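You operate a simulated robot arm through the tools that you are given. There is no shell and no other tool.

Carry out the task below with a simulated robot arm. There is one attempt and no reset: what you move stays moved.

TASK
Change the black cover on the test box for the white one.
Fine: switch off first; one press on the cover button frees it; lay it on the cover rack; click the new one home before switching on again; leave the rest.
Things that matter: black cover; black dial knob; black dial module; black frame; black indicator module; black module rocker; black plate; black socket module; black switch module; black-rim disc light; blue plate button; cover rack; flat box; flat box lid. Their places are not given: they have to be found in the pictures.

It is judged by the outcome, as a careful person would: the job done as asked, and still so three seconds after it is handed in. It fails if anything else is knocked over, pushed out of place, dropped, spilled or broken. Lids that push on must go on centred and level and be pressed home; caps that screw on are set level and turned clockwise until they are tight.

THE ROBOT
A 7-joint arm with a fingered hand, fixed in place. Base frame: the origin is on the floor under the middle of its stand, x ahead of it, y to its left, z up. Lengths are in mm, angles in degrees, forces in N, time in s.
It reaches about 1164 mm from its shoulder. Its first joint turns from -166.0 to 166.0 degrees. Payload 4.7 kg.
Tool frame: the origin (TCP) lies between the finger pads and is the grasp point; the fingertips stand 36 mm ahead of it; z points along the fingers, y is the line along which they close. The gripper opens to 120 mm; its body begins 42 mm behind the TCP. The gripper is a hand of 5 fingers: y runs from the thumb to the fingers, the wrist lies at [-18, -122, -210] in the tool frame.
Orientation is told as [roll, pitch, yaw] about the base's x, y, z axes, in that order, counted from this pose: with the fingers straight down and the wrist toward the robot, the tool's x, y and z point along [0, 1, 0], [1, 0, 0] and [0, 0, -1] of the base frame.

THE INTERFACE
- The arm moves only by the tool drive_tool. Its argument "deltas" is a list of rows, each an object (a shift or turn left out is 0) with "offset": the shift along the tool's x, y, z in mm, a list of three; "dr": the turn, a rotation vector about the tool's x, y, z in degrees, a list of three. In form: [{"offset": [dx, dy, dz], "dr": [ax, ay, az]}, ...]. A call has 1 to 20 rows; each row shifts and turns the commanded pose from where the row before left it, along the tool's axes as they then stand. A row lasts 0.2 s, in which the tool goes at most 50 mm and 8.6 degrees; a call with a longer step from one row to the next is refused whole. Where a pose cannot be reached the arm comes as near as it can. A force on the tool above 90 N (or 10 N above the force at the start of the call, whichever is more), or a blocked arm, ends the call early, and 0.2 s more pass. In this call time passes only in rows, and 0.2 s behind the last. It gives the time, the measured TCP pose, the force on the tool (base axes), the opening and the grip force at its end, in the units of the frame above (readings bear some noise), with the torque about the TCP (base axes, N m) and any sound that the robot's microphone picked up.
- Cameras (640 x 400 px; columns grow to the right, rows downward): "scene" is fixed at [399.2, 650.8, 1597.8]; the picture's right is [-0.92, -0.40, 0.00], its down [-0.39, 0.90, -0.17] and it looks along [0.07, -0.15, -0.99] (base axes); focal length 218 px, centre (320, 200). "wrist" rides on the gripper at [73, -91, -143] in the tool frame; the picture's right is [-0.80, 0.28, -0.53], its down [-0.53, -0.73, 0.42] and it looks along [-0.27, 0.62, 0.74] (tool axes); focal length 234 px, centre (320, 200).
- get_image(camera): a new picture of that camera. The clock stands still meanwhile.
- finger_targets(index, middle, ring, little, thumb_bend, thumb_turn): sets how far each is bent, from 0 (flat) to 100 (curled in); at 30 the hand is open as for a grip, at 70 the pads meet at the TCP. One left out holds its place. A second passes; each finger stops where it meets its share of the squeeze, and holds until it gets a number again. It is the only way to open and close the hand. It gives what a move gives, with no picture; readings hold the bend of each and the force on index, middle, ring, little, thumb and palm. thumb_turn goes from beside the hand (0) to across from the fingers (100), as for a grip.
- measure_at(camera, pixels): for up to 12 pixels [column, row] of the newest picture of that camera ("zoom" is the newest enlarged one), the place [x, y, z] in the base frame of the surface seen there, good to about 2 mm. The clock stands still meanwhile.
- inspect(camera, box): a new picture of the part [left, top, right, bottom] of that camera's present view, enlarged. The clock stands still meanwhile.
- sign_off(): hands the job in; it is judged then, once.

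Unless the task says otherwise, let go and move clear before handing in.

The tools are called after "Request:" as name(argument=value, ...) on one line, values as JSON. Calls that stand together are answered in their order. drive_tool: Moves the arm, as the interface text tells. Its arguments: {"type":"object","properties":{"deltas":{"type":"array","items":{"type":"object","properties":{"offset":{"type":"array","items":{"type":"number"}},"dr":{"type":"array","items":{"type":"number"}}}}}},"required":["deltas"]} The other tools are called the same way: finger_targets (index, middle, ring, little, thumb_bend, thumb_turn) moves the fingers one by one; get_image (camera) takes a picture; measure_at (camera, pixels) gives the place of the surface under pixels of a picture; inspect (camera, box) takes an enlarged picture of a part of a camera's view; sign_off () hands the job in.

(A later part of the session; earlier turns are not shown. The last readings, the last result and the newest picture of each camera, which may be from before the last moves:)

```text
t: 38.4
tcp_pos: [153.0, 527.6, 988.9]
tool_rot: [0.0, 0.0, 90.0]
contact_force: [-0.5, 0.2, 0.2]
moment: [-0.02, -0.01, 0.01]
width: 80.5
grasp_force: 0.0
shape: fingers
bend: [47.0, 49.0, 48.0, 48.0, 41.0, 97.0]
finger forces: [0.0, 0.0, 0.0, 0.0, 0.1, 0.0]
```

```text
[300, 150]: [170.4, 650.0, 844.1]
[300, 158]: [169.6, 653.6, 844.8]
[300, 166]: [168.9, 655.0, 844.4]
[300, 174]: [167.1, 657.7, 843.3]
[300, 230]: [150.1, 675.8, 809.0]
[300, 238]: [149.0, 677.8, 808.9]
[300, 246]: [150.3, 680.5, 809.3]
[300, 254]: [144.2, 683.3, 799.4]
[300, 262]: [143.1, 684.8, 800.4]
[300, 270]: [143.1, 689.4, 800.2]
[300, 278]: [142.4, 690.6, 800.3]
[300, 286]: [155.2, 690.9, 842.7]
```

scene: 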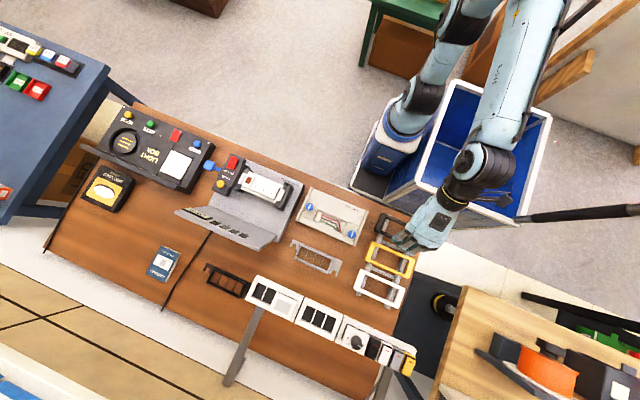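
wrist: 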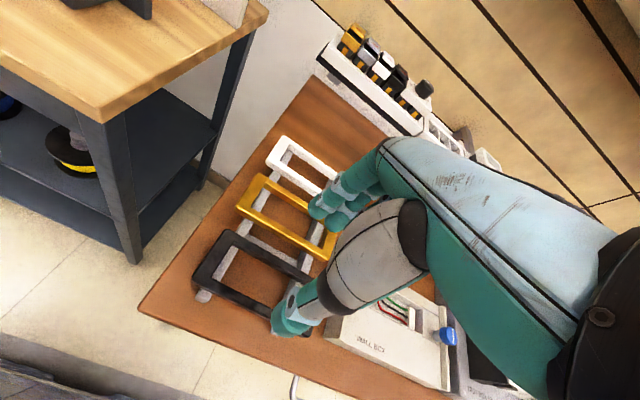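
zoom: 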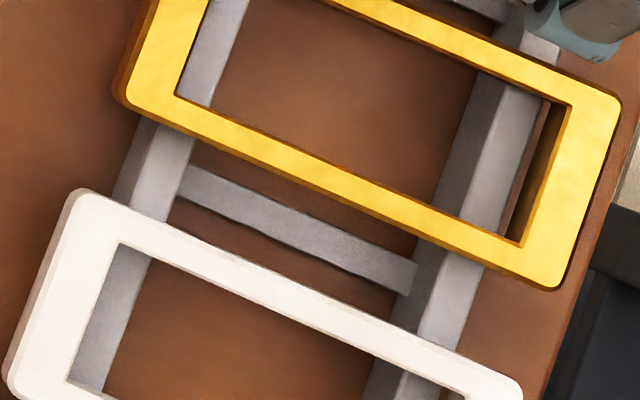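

The gap between yellow (edge y≈660) and white (edge y≈690) is 30 mm; the thumb tip at bend 45 occupies about 18 mm of it. I'll preset the fingers, move to (150,690) up high, then lower to z≈905.

Request:
finger_targets(index=44, middle=47, ring=47, little=48, thumb_bend=45)

Request:
drive_tool(deltas=[{"offset": [3, 20, 0]}, {"offset": [0, 35, 0]}, {"offset": [0, 40, 0]}, {"offset": [0, 35, 0]}, {"offset": [0, 25, 0]}, {"offset": [0, 7, 0]}, {"offset": [0, 0, 20]}, {"offset": [0, 0, 30]}, {"offset": [0, 0, 25]}, {"offset": [0, 0, 9]}, {}])

Request:
get_image(camera="wrist")

Request:
inspect(camera="scene", box=[345, 215, 435, 315])

```text
t: 39.4
tcp_pos: [151.7, 527.8, 988.9]
tool_rot: [0.0, 0.0, 89.9]
contact_force: [0.7, 0.4, 0.1]
moment: [0.01, 0.01, 0.02]
width: 80.1
grasp_force: 0.0
shape: fingers
bend: [44.0, 47.0, 47.0, 48.0, 45.0, 97.0]
finger forces: [0.0, 0.0, 0.0, 0.1, 0.0, 0.0]
```

```text
t: 41.8
tcp_pos: [149.4, 689.0, 907.3]
tool_rot: [0.0, 0.0, 90.0]
contact_force: [0.3, 0.1, -0.1]
moment: [0.0, -0.01, 0.0]
width: 79.9
grasp_force: 0.1
shape: fingers
bend: [44.0, 47.0, 47.0, 48.0, 45.0, 97.0]
finger forces: [0.0, 0.0, 0.0, 0.0, 0.0, 0.0]
```

```text
taken
```

wrist: 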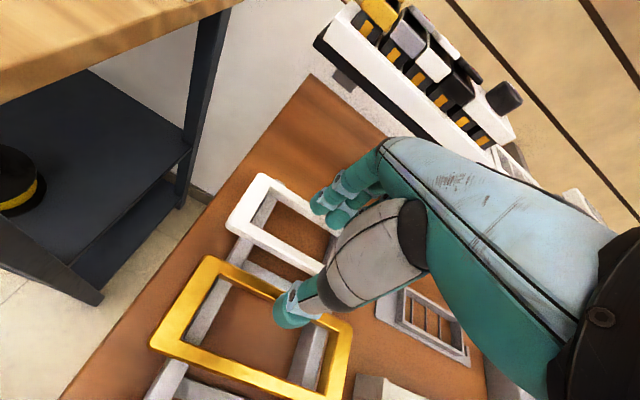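

```text
4.00 times, centred on (390, 265) of scene
```

zoom: 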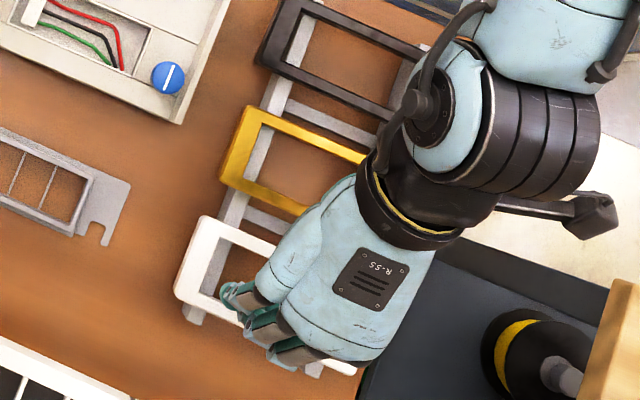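

Clear so far. I'll check the tray's front face and underside from here at wrist (350,40), (340,62), (420,115).

Request:
measure_at(camera="wrist", pixels=[[355, 42], [345, 52], [325, 46], [400, 85], [390, 92], [384, 100], [430, 110], [425, 125], [440, 140], [290, 210], [245, 235], [300, 255]])

```text
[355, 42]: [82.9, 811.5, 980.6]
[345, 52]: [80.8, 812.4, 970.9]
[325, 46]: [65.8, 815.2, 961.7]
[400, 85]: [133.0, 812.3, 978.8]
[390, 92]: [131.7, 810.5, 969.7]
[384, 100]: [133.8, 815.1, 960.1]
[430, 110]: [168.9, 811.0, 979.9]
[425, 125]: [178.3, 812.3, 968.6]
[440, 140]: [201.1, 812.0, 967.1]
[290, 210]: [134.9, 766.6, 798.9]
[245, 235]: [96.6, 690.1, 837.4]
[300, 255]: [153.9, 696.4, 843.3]
```

The tray's underside is near z≈955 and its face at y≈811; at this height the knuckles pass clear. I'll shift +37 mm in y and check alignment over the white cover.

Request:
drive_tool(deltas=[{"offset": [0, 15, 0]}, {"offset": [0, 14, 0]}, {"offset": [0, 8, 0]}, {}])

Request:
get_image(camera="wrist")

Request:
inspect(camera="wrist", box=[210, 160, 400, 340])

Request:
measure_at(camera="zoom", pixels=[[215, 365], [250, 370], [280, 360], [225, 330], [260, 310], [150, 300], [130, 320], [330, 90], [345, 110], [380, 130], [340, 70], [300, 330]])

```text
t: 42.8
tcp_pos: [149.3, 725.3, 907.3]
tool_rot: [-0.1, 0.0, 90.0]
contact_force: [0.6, 0.2, -0.1]
moment: [-0.01, -0.03, -0.02]
width: 79.6
grasp_force: 0.1
shape: fingers
bend: [44.0, 47.0, 47.0, 48.0, 45.0, 97.0]
finger forces: [0.1, 0.1, 0.0, 0.1, 0.1, 0.0]
```

```text
taken
```

wrist: 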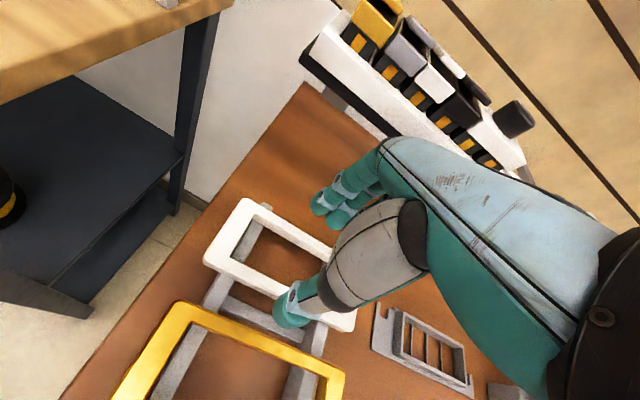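

```text
2.22 times, centred on (305, 250) of wrist
```

zoom: 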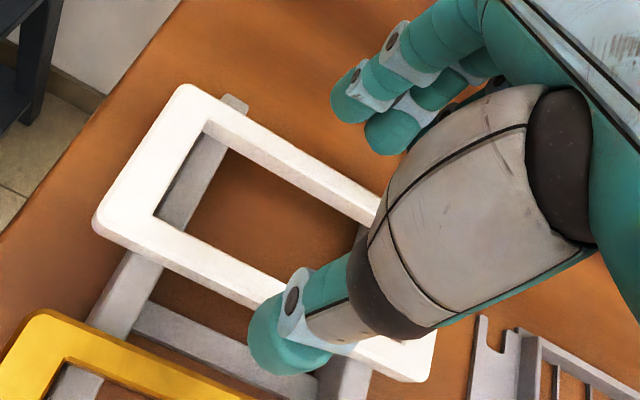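

```text
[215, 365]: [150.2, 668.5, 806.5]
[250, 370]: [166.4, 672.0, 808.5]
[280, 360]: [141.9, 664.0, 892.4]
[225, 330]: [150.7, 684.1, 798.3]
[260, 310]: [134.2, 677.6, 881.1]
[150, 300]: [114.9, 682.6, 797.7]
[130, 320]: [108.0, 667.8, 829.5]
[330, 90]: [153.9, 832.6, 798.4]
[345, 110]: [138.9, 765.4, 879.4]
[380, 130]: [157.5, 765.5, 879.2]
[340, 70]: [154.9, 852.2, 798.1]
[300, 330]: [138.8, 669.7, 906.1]
```

The thumb clears both edges: its back is at y≈664–668 (yellow edge 660), its pad near 685 (white edge 690), and the index pad is at 765 (white edge 760). I'll descend to z≈884 and check again.

Request:
drive_tool(deltas=[{"offset": [0, 0.5, 10]}, {"offset": [0, 0, 8]}, {"offset": [0, 0, 5]}, {}])

Request:
inspect(camera="wrist", box=[210, 160, 400, 340])

Request:
measure_at(camera="zoom", pixels=[[280, 365], [265, 350], [255, 330], [300, 370], [262, 310], [240, 310], [215, 340], [345, 110], [370, 140], [335, 165], [200, 390], [300, 345]])

```text
t: 43.8
tcp_pos: [150.7, 726.7, 883.5]
tool_rot: [0.0, 0.0, 90.0]
contact_force: [0.3, -0.4, 0.3]
moment: [-0.03, -0.01, 0.04]
width: 80.0
grasp_force: 0.0
shape: fingers
bend: [44.0, 47.0, 47.0, 48.0, 45.0, 97.0]
finger forces: [0.0, 0.0, 0.0, 0.1, 0.0, 0.0]
```

```text
2.22 times, centred on (305, 250) of wrist
```

zoom: 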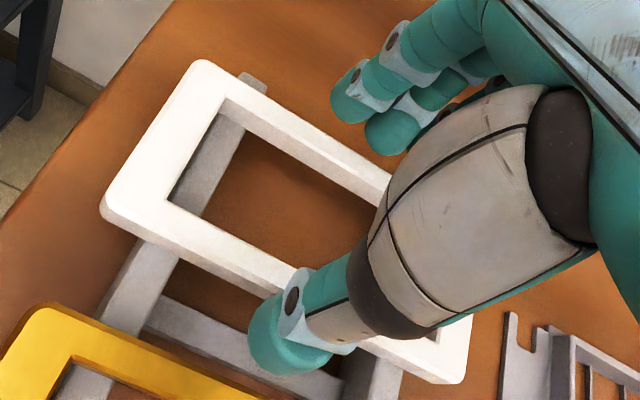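

```text
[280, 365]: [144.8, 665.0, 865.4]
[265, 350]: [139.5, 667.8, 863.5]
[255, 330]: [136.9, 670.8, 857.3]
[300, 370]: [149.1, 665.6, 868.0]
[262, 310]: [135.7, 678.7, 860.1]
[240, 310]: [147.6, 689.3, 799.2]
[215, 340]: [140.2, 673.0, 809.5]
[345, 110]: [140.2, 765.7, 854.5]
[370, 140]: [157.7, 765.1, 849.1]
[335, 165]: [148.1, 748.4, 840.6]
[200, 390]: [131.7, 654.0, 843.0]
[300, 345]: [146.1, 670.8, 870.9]
```

Alignment holds. I'll descend the last 17 mm in small steps.

Request:
drive_tool(deltas=[{"offset": [0, 0, 6]}, {"offset": [0, 0, 5]}, {"offset": [0, 0, 4]}, {"offset": [0, 0, 2]}, {}])

Request:
inspect(camera="wrist", box=[210, 160, 400, 340])

```text
t: 45.0
tcp_pos: [150.3, 727.3, 865.4]
tool_rot: [-0.1, 0.0, 90.0]
contact_force: [-0.2, -0.9, -1.2]
moment: [0.0, -0.01, -0.03]
width: 79.8
grasp_force: 0.1
shape: fingers
bend: [44.0, 47.0, 47.0, 48.0, 45.0, 97.0]
finger forces: [0.0, 0.0, 0.0, 0.0, 0.1, 0.0]
```

```text
2.22 times, centred on (305, 250) of wrist
```

zoom: 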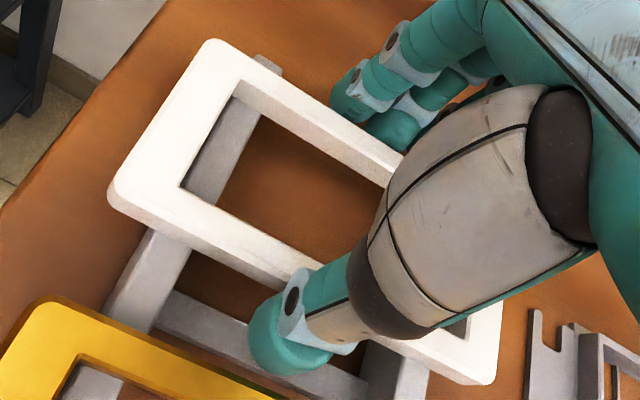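

The tips are beside the white cover with no contact. I'll close gently first, then squeeze.

Request:
finger_targets(index=49, middle=51, thumb_bend=48)

Request:
finger_targets(index=60, middle=58, ring=50, thumb_bend=58)

Request:
inspect(camera="wrist", box=[210, 160, 400, 340])

```text
t: 46.0
tcp_pos: [150.7, 726.5, 866.0]
tool_rot: [-0.1, 0.1, 90.0]
contact_force: [0.0, 0.6, -0.1]
moment: [0.02, -0.02, 0.01]
width: 71.5
grasp_force: 2.5
shape: fingers
bend: [48.0, 49.0, 47.0, 48.0, 46.0, 97.0]
finger forces: [0.6, 1.6, 0.0, 0.1, 2.1, 0.0]
```

```text
t: 47.0
tcp_pos: [149.9, 728.0, 866.2]
tool_rot: [0.0, 0.1, 90.1]
contact_force: [0.0, -0.2, 1.4]
moment: [0.1, -0.05, 0.04]
width: 68.4
grasp_force: 13.1
shape: fingers
bend: [51.0, 53.0, 50.0, 48.0, 48.0, 97.0]
finger forces: [7.5, 5.4, 0.0, 0.0, 12.3, 0.1]
```

```text
2.22 times, centred on (305, 250) of wrist
```

zoom: 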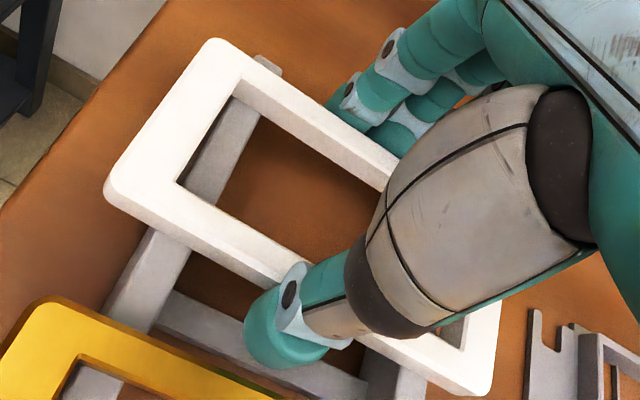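

The white cover is gripped (13 N). I'll lift about 38 mm, keeping below the tray, and check.

Request:
drive_tool(deltas=[{"offset": [0, 0, -4]}, {"offset": [0, 0, -8]}, {"offset": [0, 0, -12]}, {"offset": [0, 0, -12]}, {}])

Request:
inspect(camera="wrist", box=[180, 140, 420, 360])

Request:
inspect(camera="scene", box=[345, 215, 435, 315])

```text
t: 48.2
tcp_pos: [149.3, 727.0, 901.7]
tool_rot: [0.0, 0.0, 90.0]
contact_force: [-0.1, -0.3, 0.1]
moment: [0.01, 0.01, -0.04]
width: 68.5
grasp_force: 12.2
shape: fingers
bend: [51.0, 53.0, 50.0, 48.0, 48.0, 97.0]
finger forces: [7.4, 5.0, 0.1, 0.1, 12.4, 0.0]
```

```text
1.82 times, centred on (300, 250) of wrist
```

zoom: 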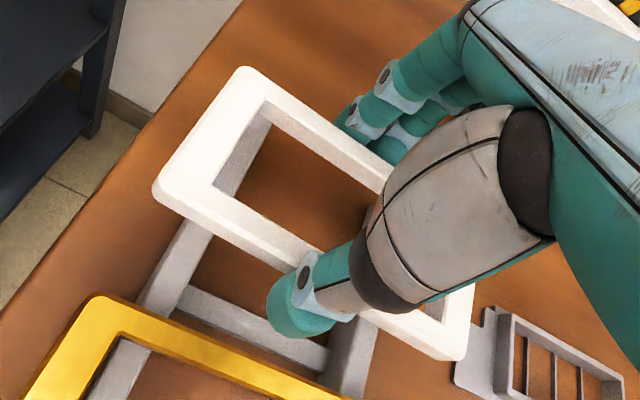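

```text
4.00 times, centred on (390, 265) of scene
```

zoom: 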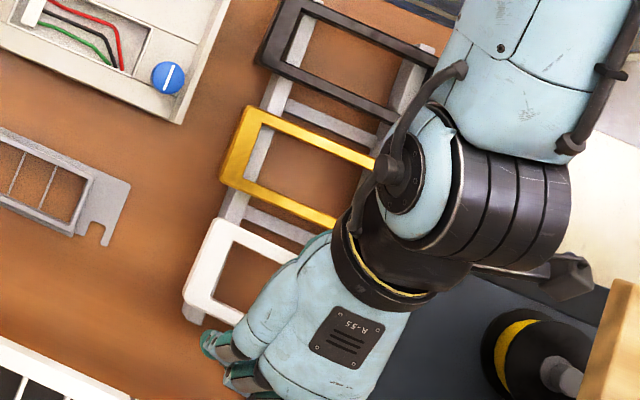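

The white cover is up. I'll draw back −y past the tray, raise to z≈1035, and check how it hangs.

Request:
drive_tool(deltas=[{"offset": [0, -12, -2]}, {"offset": [0, -20, -2]}, {"offset": [0, -25, -4]}, {"offset": [0, -15, -8]}, {"offset": [0, -8, -20]}, {"offset": [0, -8, -30]}, {"offset": [0, 0, -35]}, {"offset": [0, 0, -25]}, {"offset": [0, 0, -6]}, {}])

Request:
inspect(camera="wrist", box=[180, 140, 420, 360])

Request:
inspect(camera="scene", box=[335, 195, 455, 315])

```text
t: 50.4
tcp_pos: [152.4, 639.2, 1033.8]
tool_rot: [0.0, -0.1, 90.0]
contact_force: [-0.3, 0.3, -0.6]
moment: [0.0, 0.0, 0.0]
width: 68.4
grasp_force: 12.4
shape: fingers
bend: [51.0, 53.0, 50.0, 48.0, 48.0, 97.0]
finger forces: [7.3, 5.0, 0.1, 0.0, 12.3, 0.0]
```

```text
1.82 times, centred on (300, 250) of wrist
```

zoom: 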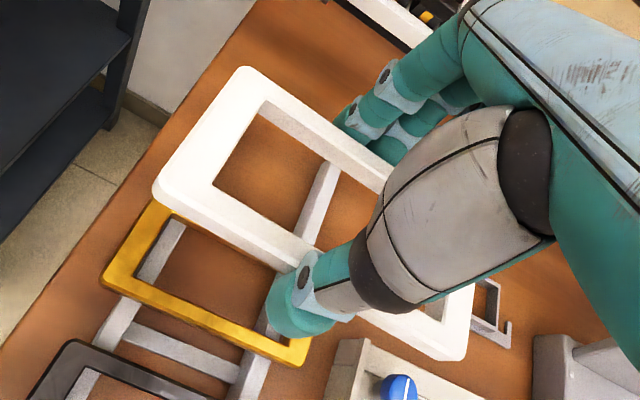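

```text
3.33 times, centred on (395, 255) of scene
```

zoom: 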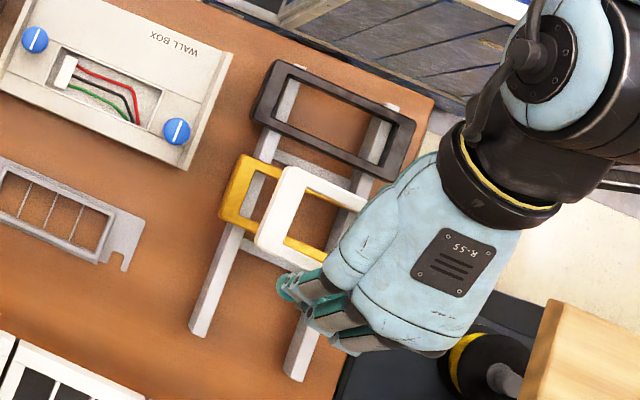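

The white cover hangs level like the black one did. I'll measure its corners relative to the TCP before carrying it over.

Request:
inspect(camera="wrist", box=[180, 140, 420, 360])

Request:
measure_at(camera="zoom", pixels=[[245, 72], [160, 185], [462, 300], [462, 345], [200, 120], [240, 232], [330, 135], [180, 195], [275, 85], [450, 335], [205, 170], [225, 100]])

```text
1.82 times, centred on (300, 250) of wrist
```

zoom: 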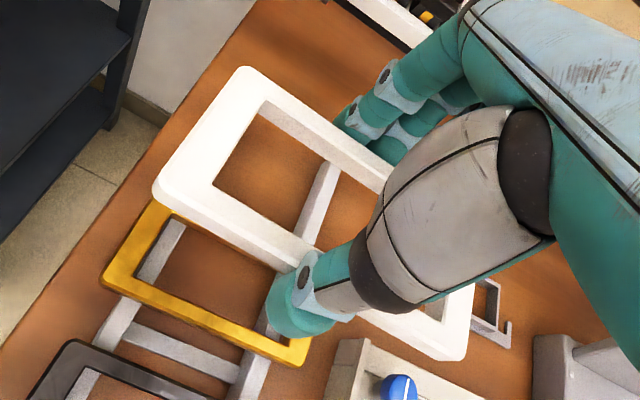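

```text
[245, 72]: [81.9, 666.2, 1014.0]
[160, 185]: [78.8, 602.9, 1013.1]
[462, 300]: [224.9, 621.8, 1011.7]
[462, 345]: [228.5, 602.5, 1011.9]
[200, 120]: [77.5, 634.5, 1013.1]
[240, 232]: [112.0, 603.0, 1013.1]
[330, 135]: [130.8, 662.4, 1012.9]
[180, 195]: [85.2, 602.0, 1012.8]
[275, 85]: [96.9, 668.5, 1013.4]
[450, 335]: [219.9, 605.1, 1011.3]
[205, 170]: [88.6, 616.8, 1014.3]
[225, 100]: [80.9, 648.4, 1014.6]
```

The cover spans x≈77–229, y≈601–671 at TCP ≈(150.5,638.8). I'll carry it over to above the test box.

Request:
drive_tool(deltas=[{"offset": [-15, -4, 0]}, {"offset": [-30, -5, 0]}, {"offset": [-35, -5, 0]}, {"offset": [-35, -5, 0]}, {"offset": [-35, -5, 0]}, {"offset": [-35, -5, 0]}, {"offset": [-35, -5, 0]}, {"offset": [-35, -5, 0]}, {"offset": [-35, -5, 0]}, {"offset": [-35, -5, 0]}, {"offset": [-35, -5, 0]}, {"offset": [-35, -3.5, 0]}, {"offset": [-35, -2, 0]}, {"offset": [-30, -1, 0]}, {"offset": [-20, 0, 0]}, {"offset": [-8.5, 0, 0]}, {}])

Request:
get_image(camera="wrist")

Request:
inspect(camera="scene", box=[220, 140, 310, 220])

```text
t: 54.0
tcp_pos: [637.4, 576.3, 1034.4]
tool_rot: [0.0, -0.1, 90.0]
contact_force: [-1.0, -0.2, -0.7]
moment: [0.03, 0.01, 0.0]
width: 68.0
grasp_force: 12.1
shape: fingers
bend: [51.0, 53.0, 50.0, 48.0, 48.0, 97.0]
finger forces: [7.3, 4.9, 0.0, 0.1, 12.2, 0.0]
```

```text
taken
```

wrist: 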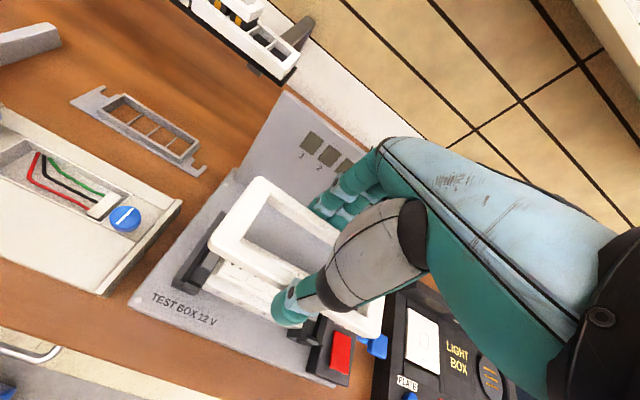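

```text
5.00 times, centred on (265, 180) of scene
```

zoom: 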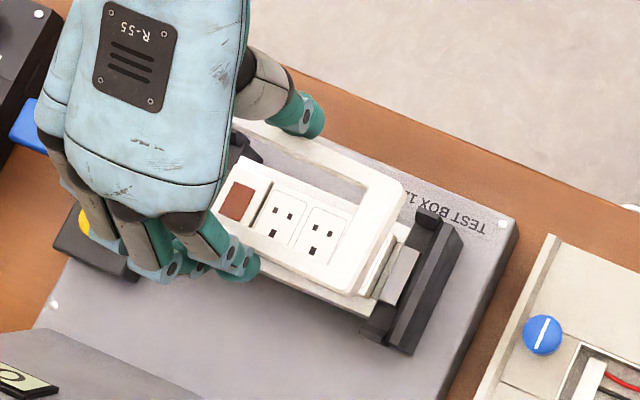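

The white cover is over the pedestal. I'll measure its edges and the holder's in this scene zoom.

Request:
measure_at(camera="zoom", pixels=[[398, 186], [402, 192], [352, 290], [358, 286], [385, 235], [330, 155], [300, 265], [400, 250], [392, 280], [425, 235], [405, 320], [380, 305]])

Request:
inspect(camera="wrist", box=[160, 150, 360, 350])

Request:
measure_at(camera="zoom", pixels=[[205, 62], [115, 185], [440, 375], [150, 205], [120, 220], [65, 260], [150, 300], [130, 150], [300, 100], [90, 230], [140, 290], [400, 350]])

```text
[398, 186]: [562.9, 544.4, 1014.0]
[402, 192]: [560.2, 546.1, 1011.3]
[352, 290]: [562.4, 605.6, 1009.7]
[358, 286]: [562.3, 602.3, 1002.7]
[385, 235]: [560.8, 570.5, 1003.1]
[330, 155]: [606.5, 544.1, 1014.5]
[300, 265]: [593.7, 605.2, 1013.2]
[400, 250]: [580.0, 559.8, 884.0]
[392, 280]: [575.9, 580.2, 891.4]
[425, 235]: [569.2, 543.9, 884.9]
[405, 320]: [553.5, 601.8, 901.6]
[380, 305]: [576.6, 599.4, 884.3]
```

```text
2.00 times, centred on (260, 250) of wrist
```

zoom: 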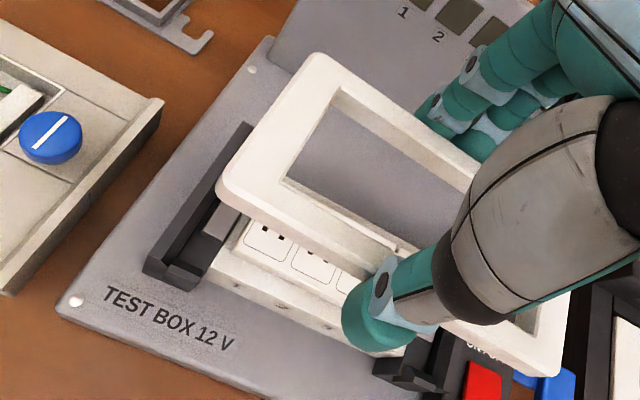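

```text
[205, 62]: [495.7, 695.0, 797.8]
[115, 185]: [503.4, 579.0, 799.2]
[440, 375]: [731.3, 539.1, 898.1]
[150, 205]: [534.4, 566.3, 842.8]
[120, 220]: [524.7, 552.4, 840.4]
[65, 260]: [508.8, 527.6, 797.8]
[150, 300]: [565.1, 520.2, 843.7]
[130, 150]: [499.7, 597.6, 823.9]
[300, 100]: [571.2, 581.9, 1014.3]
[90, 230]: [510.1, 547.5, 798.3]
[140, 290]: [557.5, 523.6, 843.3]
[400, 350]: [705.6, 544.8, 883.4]
```

The white cover's −x edge is at x≈561, about 4–6 mm short of where the black one sat. I'll look closely at the −x bracket to get the seat's exact place.

Request:
inspect(camera="scene", box=[268, 178, 304, 214])

Request:
measure_at(camera="zoom", pixels=[[330, 200], [300, 240], [360, 180], [340, 240], [310, 300], [380, 150], [370, 220], [400, 250], [350, 300], [280, 320], [250, 350], [420, 120]])

```text
11.11 times, centred on (286, 196) of scene
```

zoom: 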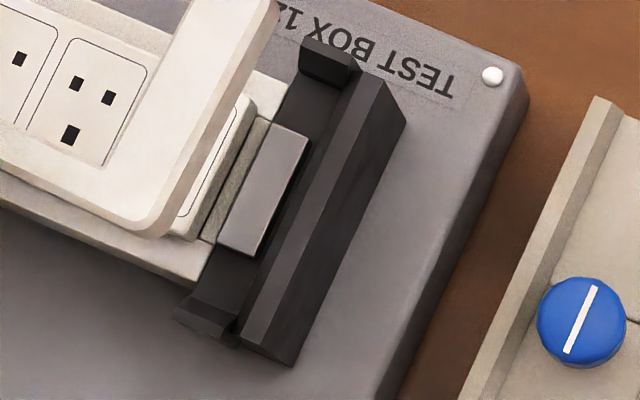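

```text
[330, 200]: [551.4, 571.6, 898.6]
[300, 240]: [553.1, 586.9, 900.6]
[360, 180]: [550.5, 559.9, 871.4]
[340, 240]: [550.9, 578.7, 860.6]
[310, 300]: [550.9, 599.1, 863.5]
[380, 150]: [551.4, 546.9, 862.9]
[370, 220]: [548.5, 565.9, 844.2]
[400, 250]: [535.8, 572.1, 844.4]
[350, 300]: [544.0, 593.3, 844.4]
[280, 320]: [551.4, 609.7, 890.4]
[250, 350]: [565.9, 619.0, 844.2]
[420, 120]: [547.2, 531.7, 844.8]
```

I'll sample across the bracket wall along one row to find its inner face, and the guide tabs at both ends.

Request:
measure_at(camera="zoom", pixels=[[270, 190], [285, 190], [295, 200], [303, 200], [310, 200], [318, 200], [325, 200], [335, 200], [345, 200], [270, 240], [280, 240], [290, 240]])

Request:
measure_at(camera="zoom", pixels=[[325, 50], [310, 60], [345, 60], [330, 70], [320, 85], [310, 100], [200, 300], [220, 305], [190, 320], [215, 325], [205, 335], [230, 290]])

```text
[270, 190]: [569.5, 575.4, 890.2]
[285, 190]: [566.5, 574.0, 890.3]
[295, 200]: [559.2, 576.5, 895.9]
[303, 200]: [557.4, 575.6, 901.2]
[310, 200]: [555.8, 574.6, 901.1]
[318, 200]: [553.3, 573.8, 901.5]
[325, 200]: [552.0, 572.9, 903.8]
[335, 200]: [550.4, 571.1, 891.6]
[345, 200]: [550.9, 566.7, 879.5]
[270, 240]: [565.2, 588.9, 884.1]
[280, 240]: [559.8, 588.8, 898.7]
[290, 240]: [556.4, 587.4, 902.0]
```

```text
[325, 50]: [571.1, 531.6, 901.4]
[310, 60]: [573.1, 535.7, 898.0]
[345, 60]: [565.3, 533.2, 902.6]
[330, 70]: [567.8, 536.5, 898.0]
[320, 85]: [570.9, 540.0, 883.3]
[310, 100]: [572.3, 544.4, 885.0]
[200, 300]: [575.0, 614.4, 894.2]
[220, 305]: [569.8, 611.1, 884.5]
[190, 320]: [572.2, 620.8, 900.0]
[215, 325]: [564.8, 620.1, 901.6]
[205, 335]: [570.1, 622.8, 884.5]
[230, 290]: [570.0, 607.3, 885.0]
```

The seat is about x 565.5–717, y 540.3–611.5 (centre ≈641.5,576), with tapered lead-ins. The white cover is right in y but 5 mm short in x, so I'll shift +5 in x and descend until its underside is just above the brackets.

Request:
drive_tool(deltas=[{"offset": [-5, 0, 0]}, {"offset": [0, 0, 20]}, {"offset": [0, 0, 30]}, {"offset": [0, 0, 25]}, {"offset": [0, 0, 12]}, {}])

Request:
inspect(camera="scene", box=[252, 166, 304, 214])

Request:
measure_at(camera="zoom", pixels=[[390, 150], [395, 160], [300, 300], [310, 305], [345, 235], [360, 220], [365, 225], [280, 110], [220, 270], [200, 275], [260, 295], [340, 125]])

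Request:
inspect(camera="wrist", box=[160, 150, 360, 350])

```text
t: 55.4
tcp_pos: [644.2, 581.0, 946.5]
tool_rot: [0.1, 0.1, 90.0]
contact_force: [0.6, 0.0, -0.6]
moment: [0.0, 0.0, -0.04]
width: 68.1
grasp_force: 11.8
shape: fingers
bend: [51.0, 53.0, 50.0, 48.0, 48.0, 97.0]
finger forces: [7.3, 4.9, 0.1, 0.0, 12.2, 0.0]
```

```text
8.33 times, centred on (278, 190) of scene
```

zoom: 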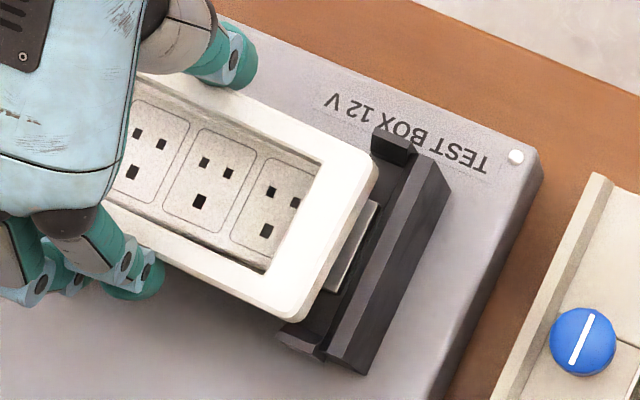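

```text
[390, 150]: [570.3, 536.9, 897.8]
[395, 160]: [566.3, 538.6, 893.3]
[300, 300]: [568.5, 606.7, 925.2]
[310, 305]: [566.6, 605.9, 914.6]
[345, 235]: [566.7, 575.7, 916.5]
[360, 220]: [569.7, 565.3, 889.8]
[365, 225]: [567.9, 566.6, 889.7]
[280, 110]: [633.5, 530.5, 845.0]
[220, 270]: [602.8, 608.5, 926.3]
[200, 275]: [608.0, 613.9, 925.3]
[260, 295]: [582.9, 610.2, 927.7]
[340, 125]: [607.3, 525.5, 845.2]
```

```text
2.00 times, centred on (260, 250) of wrist
```

zoom: 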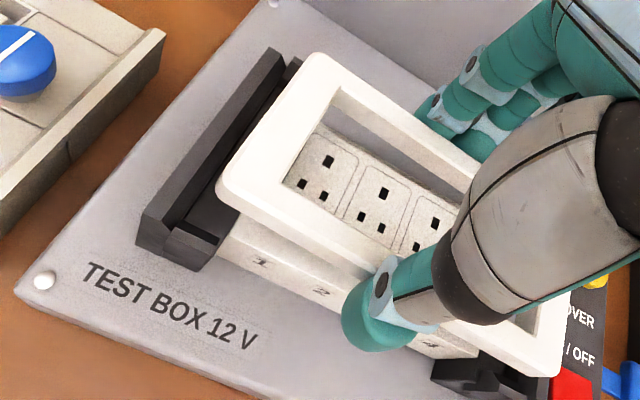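

The −x face is now at x≈566.6, as wanted. I'll sample the cover's long edges finely for y and yaw.

Request:
inspect(camera="scene", box=[252, 166, 304, 214])

Request:
measure_at(camera="zoom", pixels=[[300, 122], [300, 126], [300, 130], [300, 134], [340, 142], [340, 146], [250, 104], [250, 108], [220, 278], [220, 284], [270, 302], [270, 308]])

Request:
measure_at(camera="zoom", pixels=[[220, 100], [280, 120], [330, 143], [350, 152], [362, 165], [240, 288], [260, 298], [280, 305], [180, 264], [170, 262], [372, 175], [315, 310]])

```text
8.33 times, centred on (278, 190) of scene
```

zoom: 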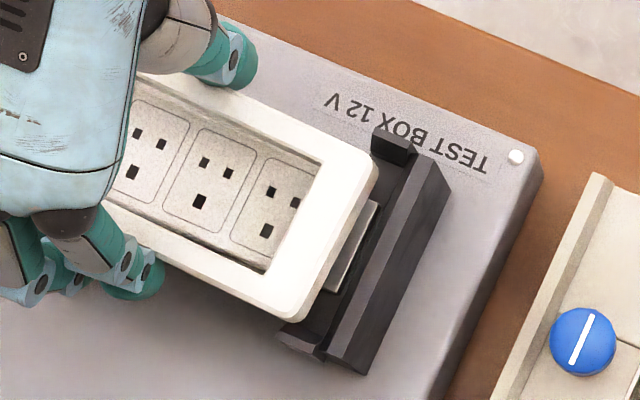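

```text
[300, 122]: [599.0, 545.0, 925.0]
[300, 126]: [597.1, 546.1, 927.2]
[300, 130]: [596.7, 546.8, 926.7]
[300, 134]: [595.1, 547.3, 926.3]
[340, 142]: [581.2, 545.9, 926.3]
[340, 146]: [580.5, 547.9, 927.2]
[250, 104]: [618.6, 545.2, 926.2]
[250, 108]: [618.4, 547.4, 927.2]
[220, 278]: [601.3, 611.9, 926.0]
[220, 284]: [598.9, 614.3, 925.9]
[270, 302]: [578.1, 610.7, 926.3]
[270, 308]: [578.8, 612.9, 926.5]
```

```text
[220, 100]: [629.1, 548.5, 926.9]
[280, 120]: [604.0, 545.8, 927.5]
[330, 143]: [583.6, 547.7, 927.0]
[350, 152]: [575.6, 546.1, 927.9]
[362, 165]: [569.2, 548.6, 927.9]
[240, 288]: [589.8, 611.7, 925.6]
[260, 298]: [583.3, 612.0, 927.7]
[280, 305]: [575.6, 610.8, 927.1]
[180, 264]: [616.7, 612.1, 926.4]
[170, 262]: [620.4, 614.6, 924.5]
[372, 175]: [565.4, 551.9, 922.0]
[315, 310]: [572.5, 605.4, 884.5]
```

The long edges are at y≈543.8 and 614, so the cover is about 3 mm too far in +y. I'll shift −3 mm in y and lower 8 mm, then re-check.

Request:
drive_tool(deltas=[{"offset": [0.5, -3, 0]}, {"offset": [0, 0, 4]}, {"offset": [0, 0, 4]}, {}])

Request:
inspect(camera="scene", box=[252, 166, 304, 214])

Request:
measure_at(camera="zoom", pixels=[[300, 116], [300, 120], [300, 124], [340, 134], [340, 138], [340, 142], [220, 272], [220, 278], [270, 296], [270, 302], [345, 235], [360, 200]])

```text
t: 56.4
tcp_pos: [643.4, 575.9, 936.8]
tool_rot: [0.1, 0.0, 90.0]
contact_force: [-0.6, 0.4, -1.0]
moment: [0.0, 0.01, 0.0]
width: 68.1
grasp_force: 12.2
shape: fingers
bend: [51.0, 53.0, 50.0, 48.0, 48.0, 97.0]
finger forces: [7.3, 4.9, 0.0, 0.1, 12.2, 0.0]
```

```text
8.33 times, centred on (278, 190) of scene
```

zoom: 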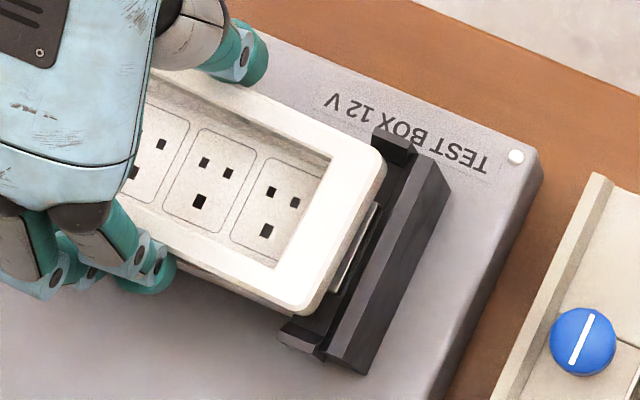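

```text
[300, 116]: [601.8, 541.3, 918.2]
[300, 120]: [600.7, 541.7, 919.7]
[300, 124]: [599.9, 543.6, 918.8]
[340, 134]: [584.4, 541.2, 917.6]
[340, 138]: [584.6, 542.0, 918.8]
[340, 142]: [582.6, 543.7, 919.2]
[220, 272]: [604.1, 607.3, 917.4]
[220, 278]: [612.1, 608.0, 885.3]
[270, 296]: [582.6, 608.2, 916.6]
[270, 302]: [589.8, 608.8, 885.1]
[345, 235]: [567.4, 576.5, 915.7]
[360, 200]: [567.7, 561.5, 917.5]
```

Now the edges are at y≈540.5 and 609.5 and the −x face ≈566.5 — inside the lead-ins. I'll lower slowly toward the seat, watching the force.

Request:
drive_tool(deltas=[{"offset": [0, 0.7, 3]}, {"offset": [0, 0, 3]}, {"offset": [0, 0, 3]}, {"offset": [0, 0, 2]}, {}])

Request:
inspect(camera="scene", box=[252, 166, 304, 214])

Request:
measure_at(camera="zoom", pixels=[[300, 120], [340, 138], [220, 262], [270, 290], [350, 225], [365, 190], [300, 300], [250, 100], [340, 240], [385, 170]])

Request:
inspect(camera="wrist", box=[160, 150, 360, 350])

```text
t: 57.6
tcp_pos: [643.4, 577.7, 927.4]
tool_rot: [0.1, 0.0, 90.0]
contact_force: [-1.2, 2.0, 1.8]
moment: [0.04, 0.11, 0.05]
width: 68.7
grasp_force: 12.7
shape: fingers
bend: [51.0, 54.0, 50.0, 48.0, 49.0, 97.0]
finger forces: [9.2, 4.9, 0.2, 0.1, 11.9, 0.0]
```

```text
8.33 times, centred on (278, 190) of scene
```

zoom: 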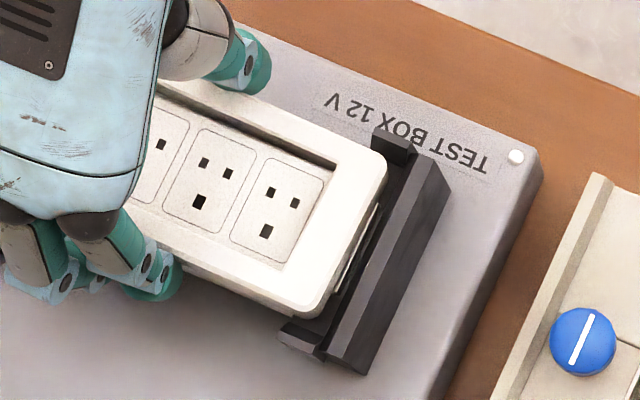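

```text
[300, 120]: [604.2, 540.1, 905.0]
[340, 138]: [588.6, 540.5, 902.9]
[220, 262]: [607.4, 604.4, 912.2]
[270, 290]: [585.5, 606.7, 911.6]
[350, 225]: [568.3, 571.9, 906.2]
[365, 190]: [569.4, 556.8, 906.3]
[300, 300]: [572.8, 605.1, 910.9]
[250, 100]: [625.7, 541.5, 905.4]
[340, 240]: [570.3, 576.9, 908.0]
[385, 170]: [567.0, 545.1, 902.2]
```

```text
2.00 times, centred on (260, 250) of wrist
```

zoom: 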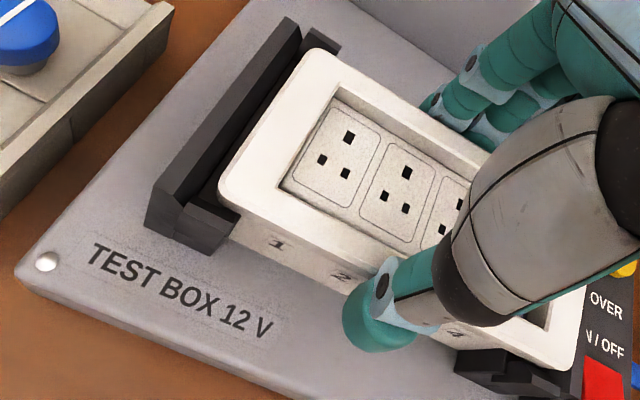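

The cover has tilted: its −y edge is at z≈905 but its +y edge is still at ≈912, so something is catching on the +y side. I'll back up 14 mm and re-check alignment against the modules inside the opening.

Request:
drive_tool(deltas=[{"offset": [0, 0, -4]}, {"offset": [0, 0, -5]}, {"offset": [0, 0, -5]}, {}])

Request:
inspect(camera="wrist", box=[200, 150, 340, 290])

Request:
measure_at(camera="zoom", pixels=[[260, 60], [330, 100], [400, 140], [270, 90], [340, 130], [390, 155], [200, 205], [280, 255], [380, 200], [240, 190], [180, 190], [300, 270]])

Request:
inspect(camera="scene", box=[252, 166, 304, 214])

Request:
measure_at(camera="zoom", pixels=[[300, 116], [340, 134], [340, 140], [220, 270], [270, 292], [350, 225], [365, 190], [300, 155], [310, 180], [260, 140], [280, 240], [240, 260]])

```text
t: 58.6
tcp_pos: [644.9, 577.3, 941.3]
tool_rot: [0.0, -0.1, 90.0]
contact_force: [-0.1, -1.5, -0.6]
moment: [0.01, 0.01, 0.02]
width: 68.8
grasp_force: 12.1
shape: fingers
bend: [51.0, 54.0, 50.0, 48.0, 49.0, 97.0]
finger forces: [8.7, 3.9, 0.1, 0.0, 12.8, 0.1]
```

```text
2.86 times, centred on (270, 220) of wrist
```

zoom: 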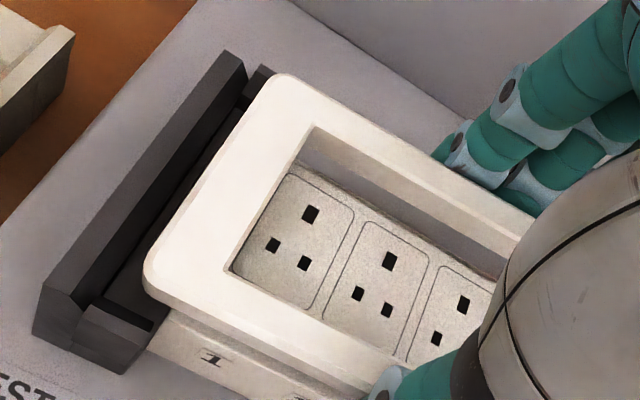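

```text
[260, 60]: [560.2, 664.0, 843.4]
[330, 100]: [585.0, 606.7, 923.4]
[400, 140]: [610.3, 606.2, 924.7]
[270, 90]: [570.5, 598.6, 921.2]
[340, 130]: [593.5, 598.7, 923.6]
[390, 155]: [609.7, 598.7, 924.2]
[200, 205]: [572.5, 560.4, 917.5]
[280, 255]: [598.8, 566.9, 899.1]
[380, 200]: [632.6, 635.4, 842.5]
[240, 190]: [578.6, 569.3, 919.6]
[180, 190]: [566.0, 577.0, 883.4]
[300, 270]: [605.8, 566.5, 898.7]
```

```text
8.33 times, centred on (278, 190) of scene
```

zoom: 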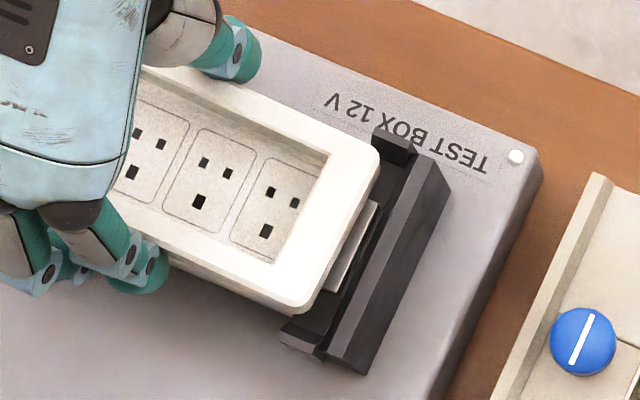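

```text
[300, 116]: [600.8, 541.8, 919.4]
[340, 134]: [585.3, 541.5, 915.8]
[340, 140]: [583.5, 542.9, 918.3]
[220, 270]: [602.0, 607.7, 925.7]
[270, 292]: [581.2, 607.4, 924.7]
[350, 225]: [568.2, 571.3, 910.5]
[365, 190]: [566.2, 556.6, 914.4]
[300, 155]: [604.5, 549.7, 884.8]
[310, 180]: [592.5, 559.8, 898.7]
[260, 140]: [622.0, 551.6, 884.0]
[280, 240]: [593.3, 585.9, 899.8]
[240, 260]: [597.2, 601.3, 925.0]
```

The cover is still gripped but now tilted about 5°, its (+x,+y) corner highest. The opening must fit closely around the modules (top z≈899), so I'll measure the modules' own edges: −y side in the scene view, +y side in the wrist view.

Request:
inspect(camera="scene", box=[256, 172, 296, 204])

Request:
measure_at(camera="zoom", pixels=[[300, 120], [300, 128], [300, 136], [300, 144], [300, 152], [300, 160], [360, 160], [370, 160], [380, 160], [390, 160], [350, 200], [360, 200]])

Request:
inspect(camera="wrist", box=[230, 180, 330, 260])

Request:
measure_at(camera="zoom", pixels=[[320, 130], [320, 140], [320, 150], [320, 160], [320, 170], [320, 180], [320, 190], [320, 200], [320, 210], [140, 200], [155, 200], [170, 200]])

```text
12.50 times, centred on (276, 188) of scene
```

zoom: 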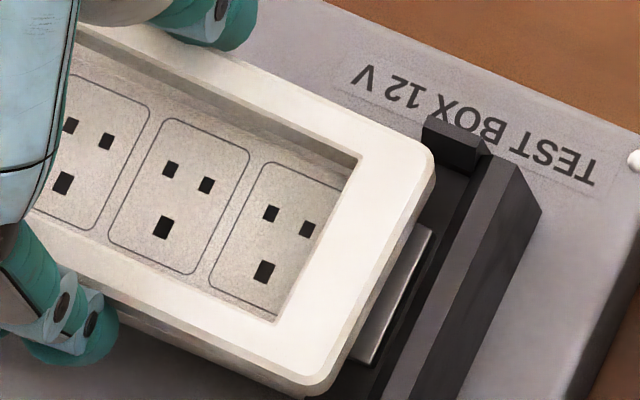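

```text
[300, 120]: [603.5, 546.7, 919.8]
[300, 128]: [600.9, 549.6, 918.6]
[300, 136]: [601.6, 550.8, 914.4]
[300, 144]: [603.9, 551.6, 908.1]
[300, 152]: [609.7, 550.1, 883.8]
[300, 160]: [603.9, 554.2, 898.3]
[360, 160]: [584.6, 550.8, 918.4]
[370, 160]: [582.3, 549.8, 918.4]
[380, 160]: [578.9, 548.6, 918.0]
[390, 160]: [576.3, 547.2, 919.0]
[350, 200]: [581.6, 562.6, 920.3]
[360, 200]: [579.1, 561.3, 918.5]
```

```text
5.00 times, centred on (280, 220) of wrist
```

zoom: 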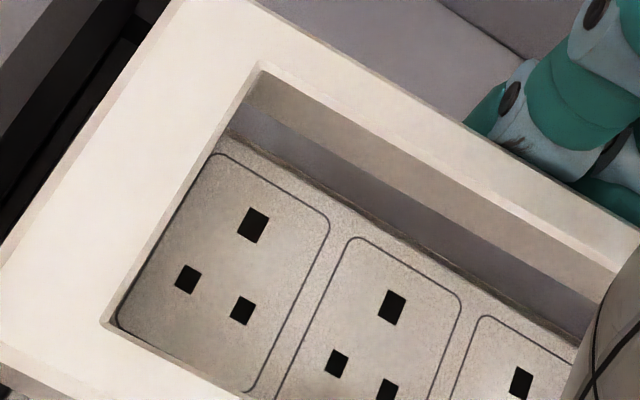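

```text
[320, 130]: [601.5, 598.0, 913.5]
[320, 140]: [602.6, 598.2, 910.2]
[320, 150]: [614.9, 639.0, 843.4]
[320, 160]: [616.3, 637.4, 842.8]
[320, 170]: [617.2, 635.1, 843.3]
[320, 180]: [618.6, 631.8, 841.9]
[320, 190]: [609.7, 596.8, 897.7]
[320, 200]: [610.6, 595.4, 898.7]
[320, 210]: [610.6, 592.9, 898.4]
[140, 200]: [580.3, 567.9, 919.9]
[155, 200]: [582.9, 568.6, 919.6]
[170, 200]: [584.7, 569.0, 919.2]
```

The modules span y≈553–598 while the cover's opening spans ≈551–598, so it caught on the +y side by about 1 mm. I'll measure the cover's far (+x) end too, so I can level it by turning the tool before trying again.

Request:
inspect(camera="wrist", box=[180, 160, 380, 350])

Request:
measure_at(camera="zoom", pixels=[[520, 375], [540, 360], [550, 340], [535, 330], [500, 368], [545, 375], [225, 150], [175, 195], [270, 90], [300, 95], [200, 215], [260, 255]])

```text
2.11 times, centred on (280, 255) of wrist
```

zoom: 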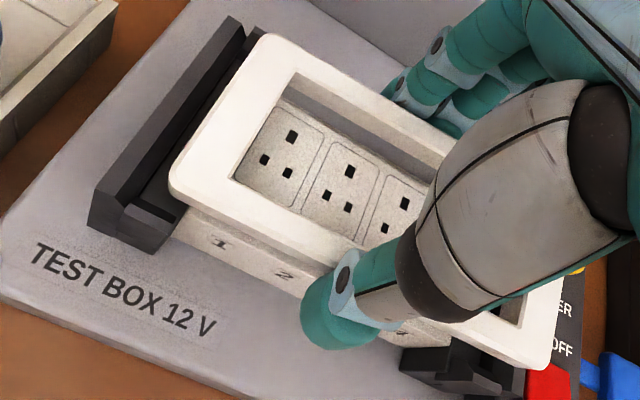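

```text
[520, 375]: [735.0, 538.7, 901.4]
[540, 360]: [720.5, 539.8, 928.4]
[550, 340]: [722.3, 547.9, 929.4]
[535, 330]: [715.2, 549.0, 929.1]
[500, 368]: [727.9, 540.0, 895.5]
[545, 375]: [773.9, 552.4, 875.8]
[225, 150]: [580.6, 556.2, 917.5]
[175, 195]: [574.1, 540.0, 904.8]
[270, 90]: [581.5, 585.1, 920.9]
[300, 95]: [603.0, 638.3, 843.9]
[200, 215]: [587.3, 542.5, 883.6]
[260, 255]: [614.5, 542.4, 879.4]
```

The cover's top rises about 4.4° toward +x and 5° toward +y. I'll turn the tool to level it (tool axes +5.0°, +4.4°) and shift +2.5 mm in y, then measure again.

Request:
drive_tool(deltas=[{"offset": [0, 1.2, 0], "dr": [2.5, 2.2, 0]}, {"offset": [0, 1.3, 0], "dr": [2.5, 2.2, 0]}, {}, {}])

Request:
inspect(camera="wrist", box=[180, 160, 380, 350])

Request:
measure_at(camera="zoom", pixels=[[540, 365], [550, 345], [540, 335], [225, 150], [200, 180], [270, 45], [240, 110], [330, 85], [400, 130], [280, 230], [220, 205], [320, 250]])

Request:
inspect(camera="scene", box=[252, 166, 304, 214])

Request:
measure_at(camera="zoom", pixels=[[300, 124], [340, 142], [350, 160], [360, 175], [340, 220], [320, 260], [300, 295], [260, 285], [220, 265], [240, 100], [280, 118], [190, 255]])

```text
t: 59.6
tcp_pos: [644.2, 579.9, 941.5]
tool_rot: [4.3, 5.0, 90.2]
contact_force: [0.7, 0.7, -0.2]
moment: [0.0, 0.0, 0.03]
width: 68.6
grasp_force: 12.8
shape: fingers
bend: [51.0, 54.0, 50.0, 48.0, 49.0, 97.0]
finger forces: [8.7, 3.9, 0.1, 0.1, 12.6, 0.1]
```

```text
2.11 times, centred on (280, 255) of wrist
```

zoom: 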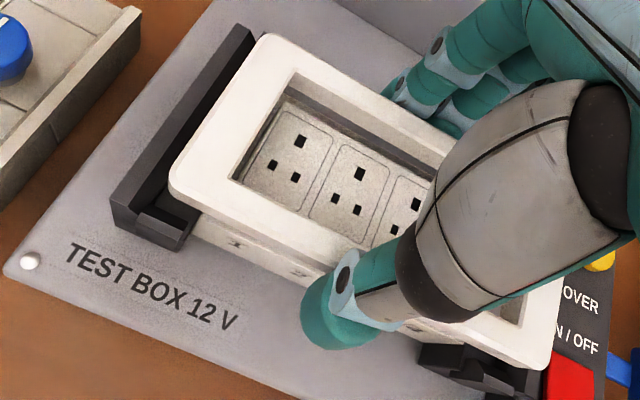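

```text
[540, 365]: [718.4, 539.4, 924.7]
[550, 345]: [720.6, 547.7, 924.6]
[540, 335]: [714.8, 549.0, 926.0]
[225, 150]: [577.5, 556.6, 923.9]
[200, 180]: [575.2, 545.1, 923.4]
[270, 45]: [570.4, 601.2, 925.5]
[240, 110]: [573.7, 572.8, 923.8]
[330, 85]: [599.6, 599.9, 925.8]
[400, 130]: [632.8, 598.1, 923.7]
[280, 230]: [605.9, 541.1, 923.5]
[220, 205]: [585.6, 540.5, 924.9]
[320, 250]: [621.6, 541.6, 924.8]
```

```text
8.33 times, centred on (278, 190) of scene
```

zoom: 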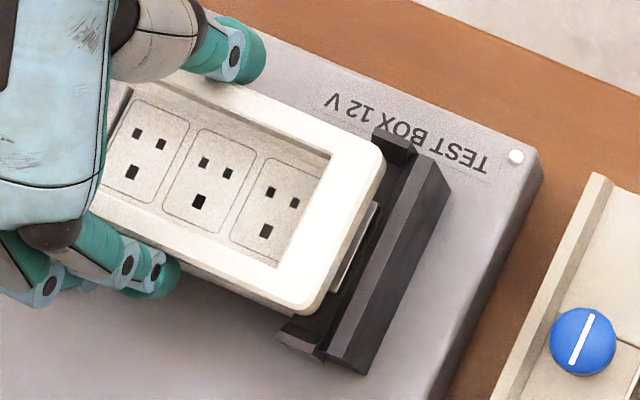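

```text
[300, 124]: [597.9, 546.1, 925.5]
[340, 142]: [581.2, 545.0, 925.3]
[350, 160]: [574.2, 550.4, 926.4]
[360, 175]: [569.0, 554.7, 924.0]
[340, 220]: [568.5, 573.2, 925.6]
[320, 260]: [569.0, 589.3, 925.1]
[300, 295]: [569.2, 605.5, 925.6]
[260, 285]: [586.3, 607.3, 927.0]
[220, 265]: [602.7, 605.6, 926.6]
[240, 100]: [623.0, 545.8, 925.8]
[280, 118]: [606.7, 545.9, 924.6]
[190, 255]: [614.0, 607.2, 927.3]
```

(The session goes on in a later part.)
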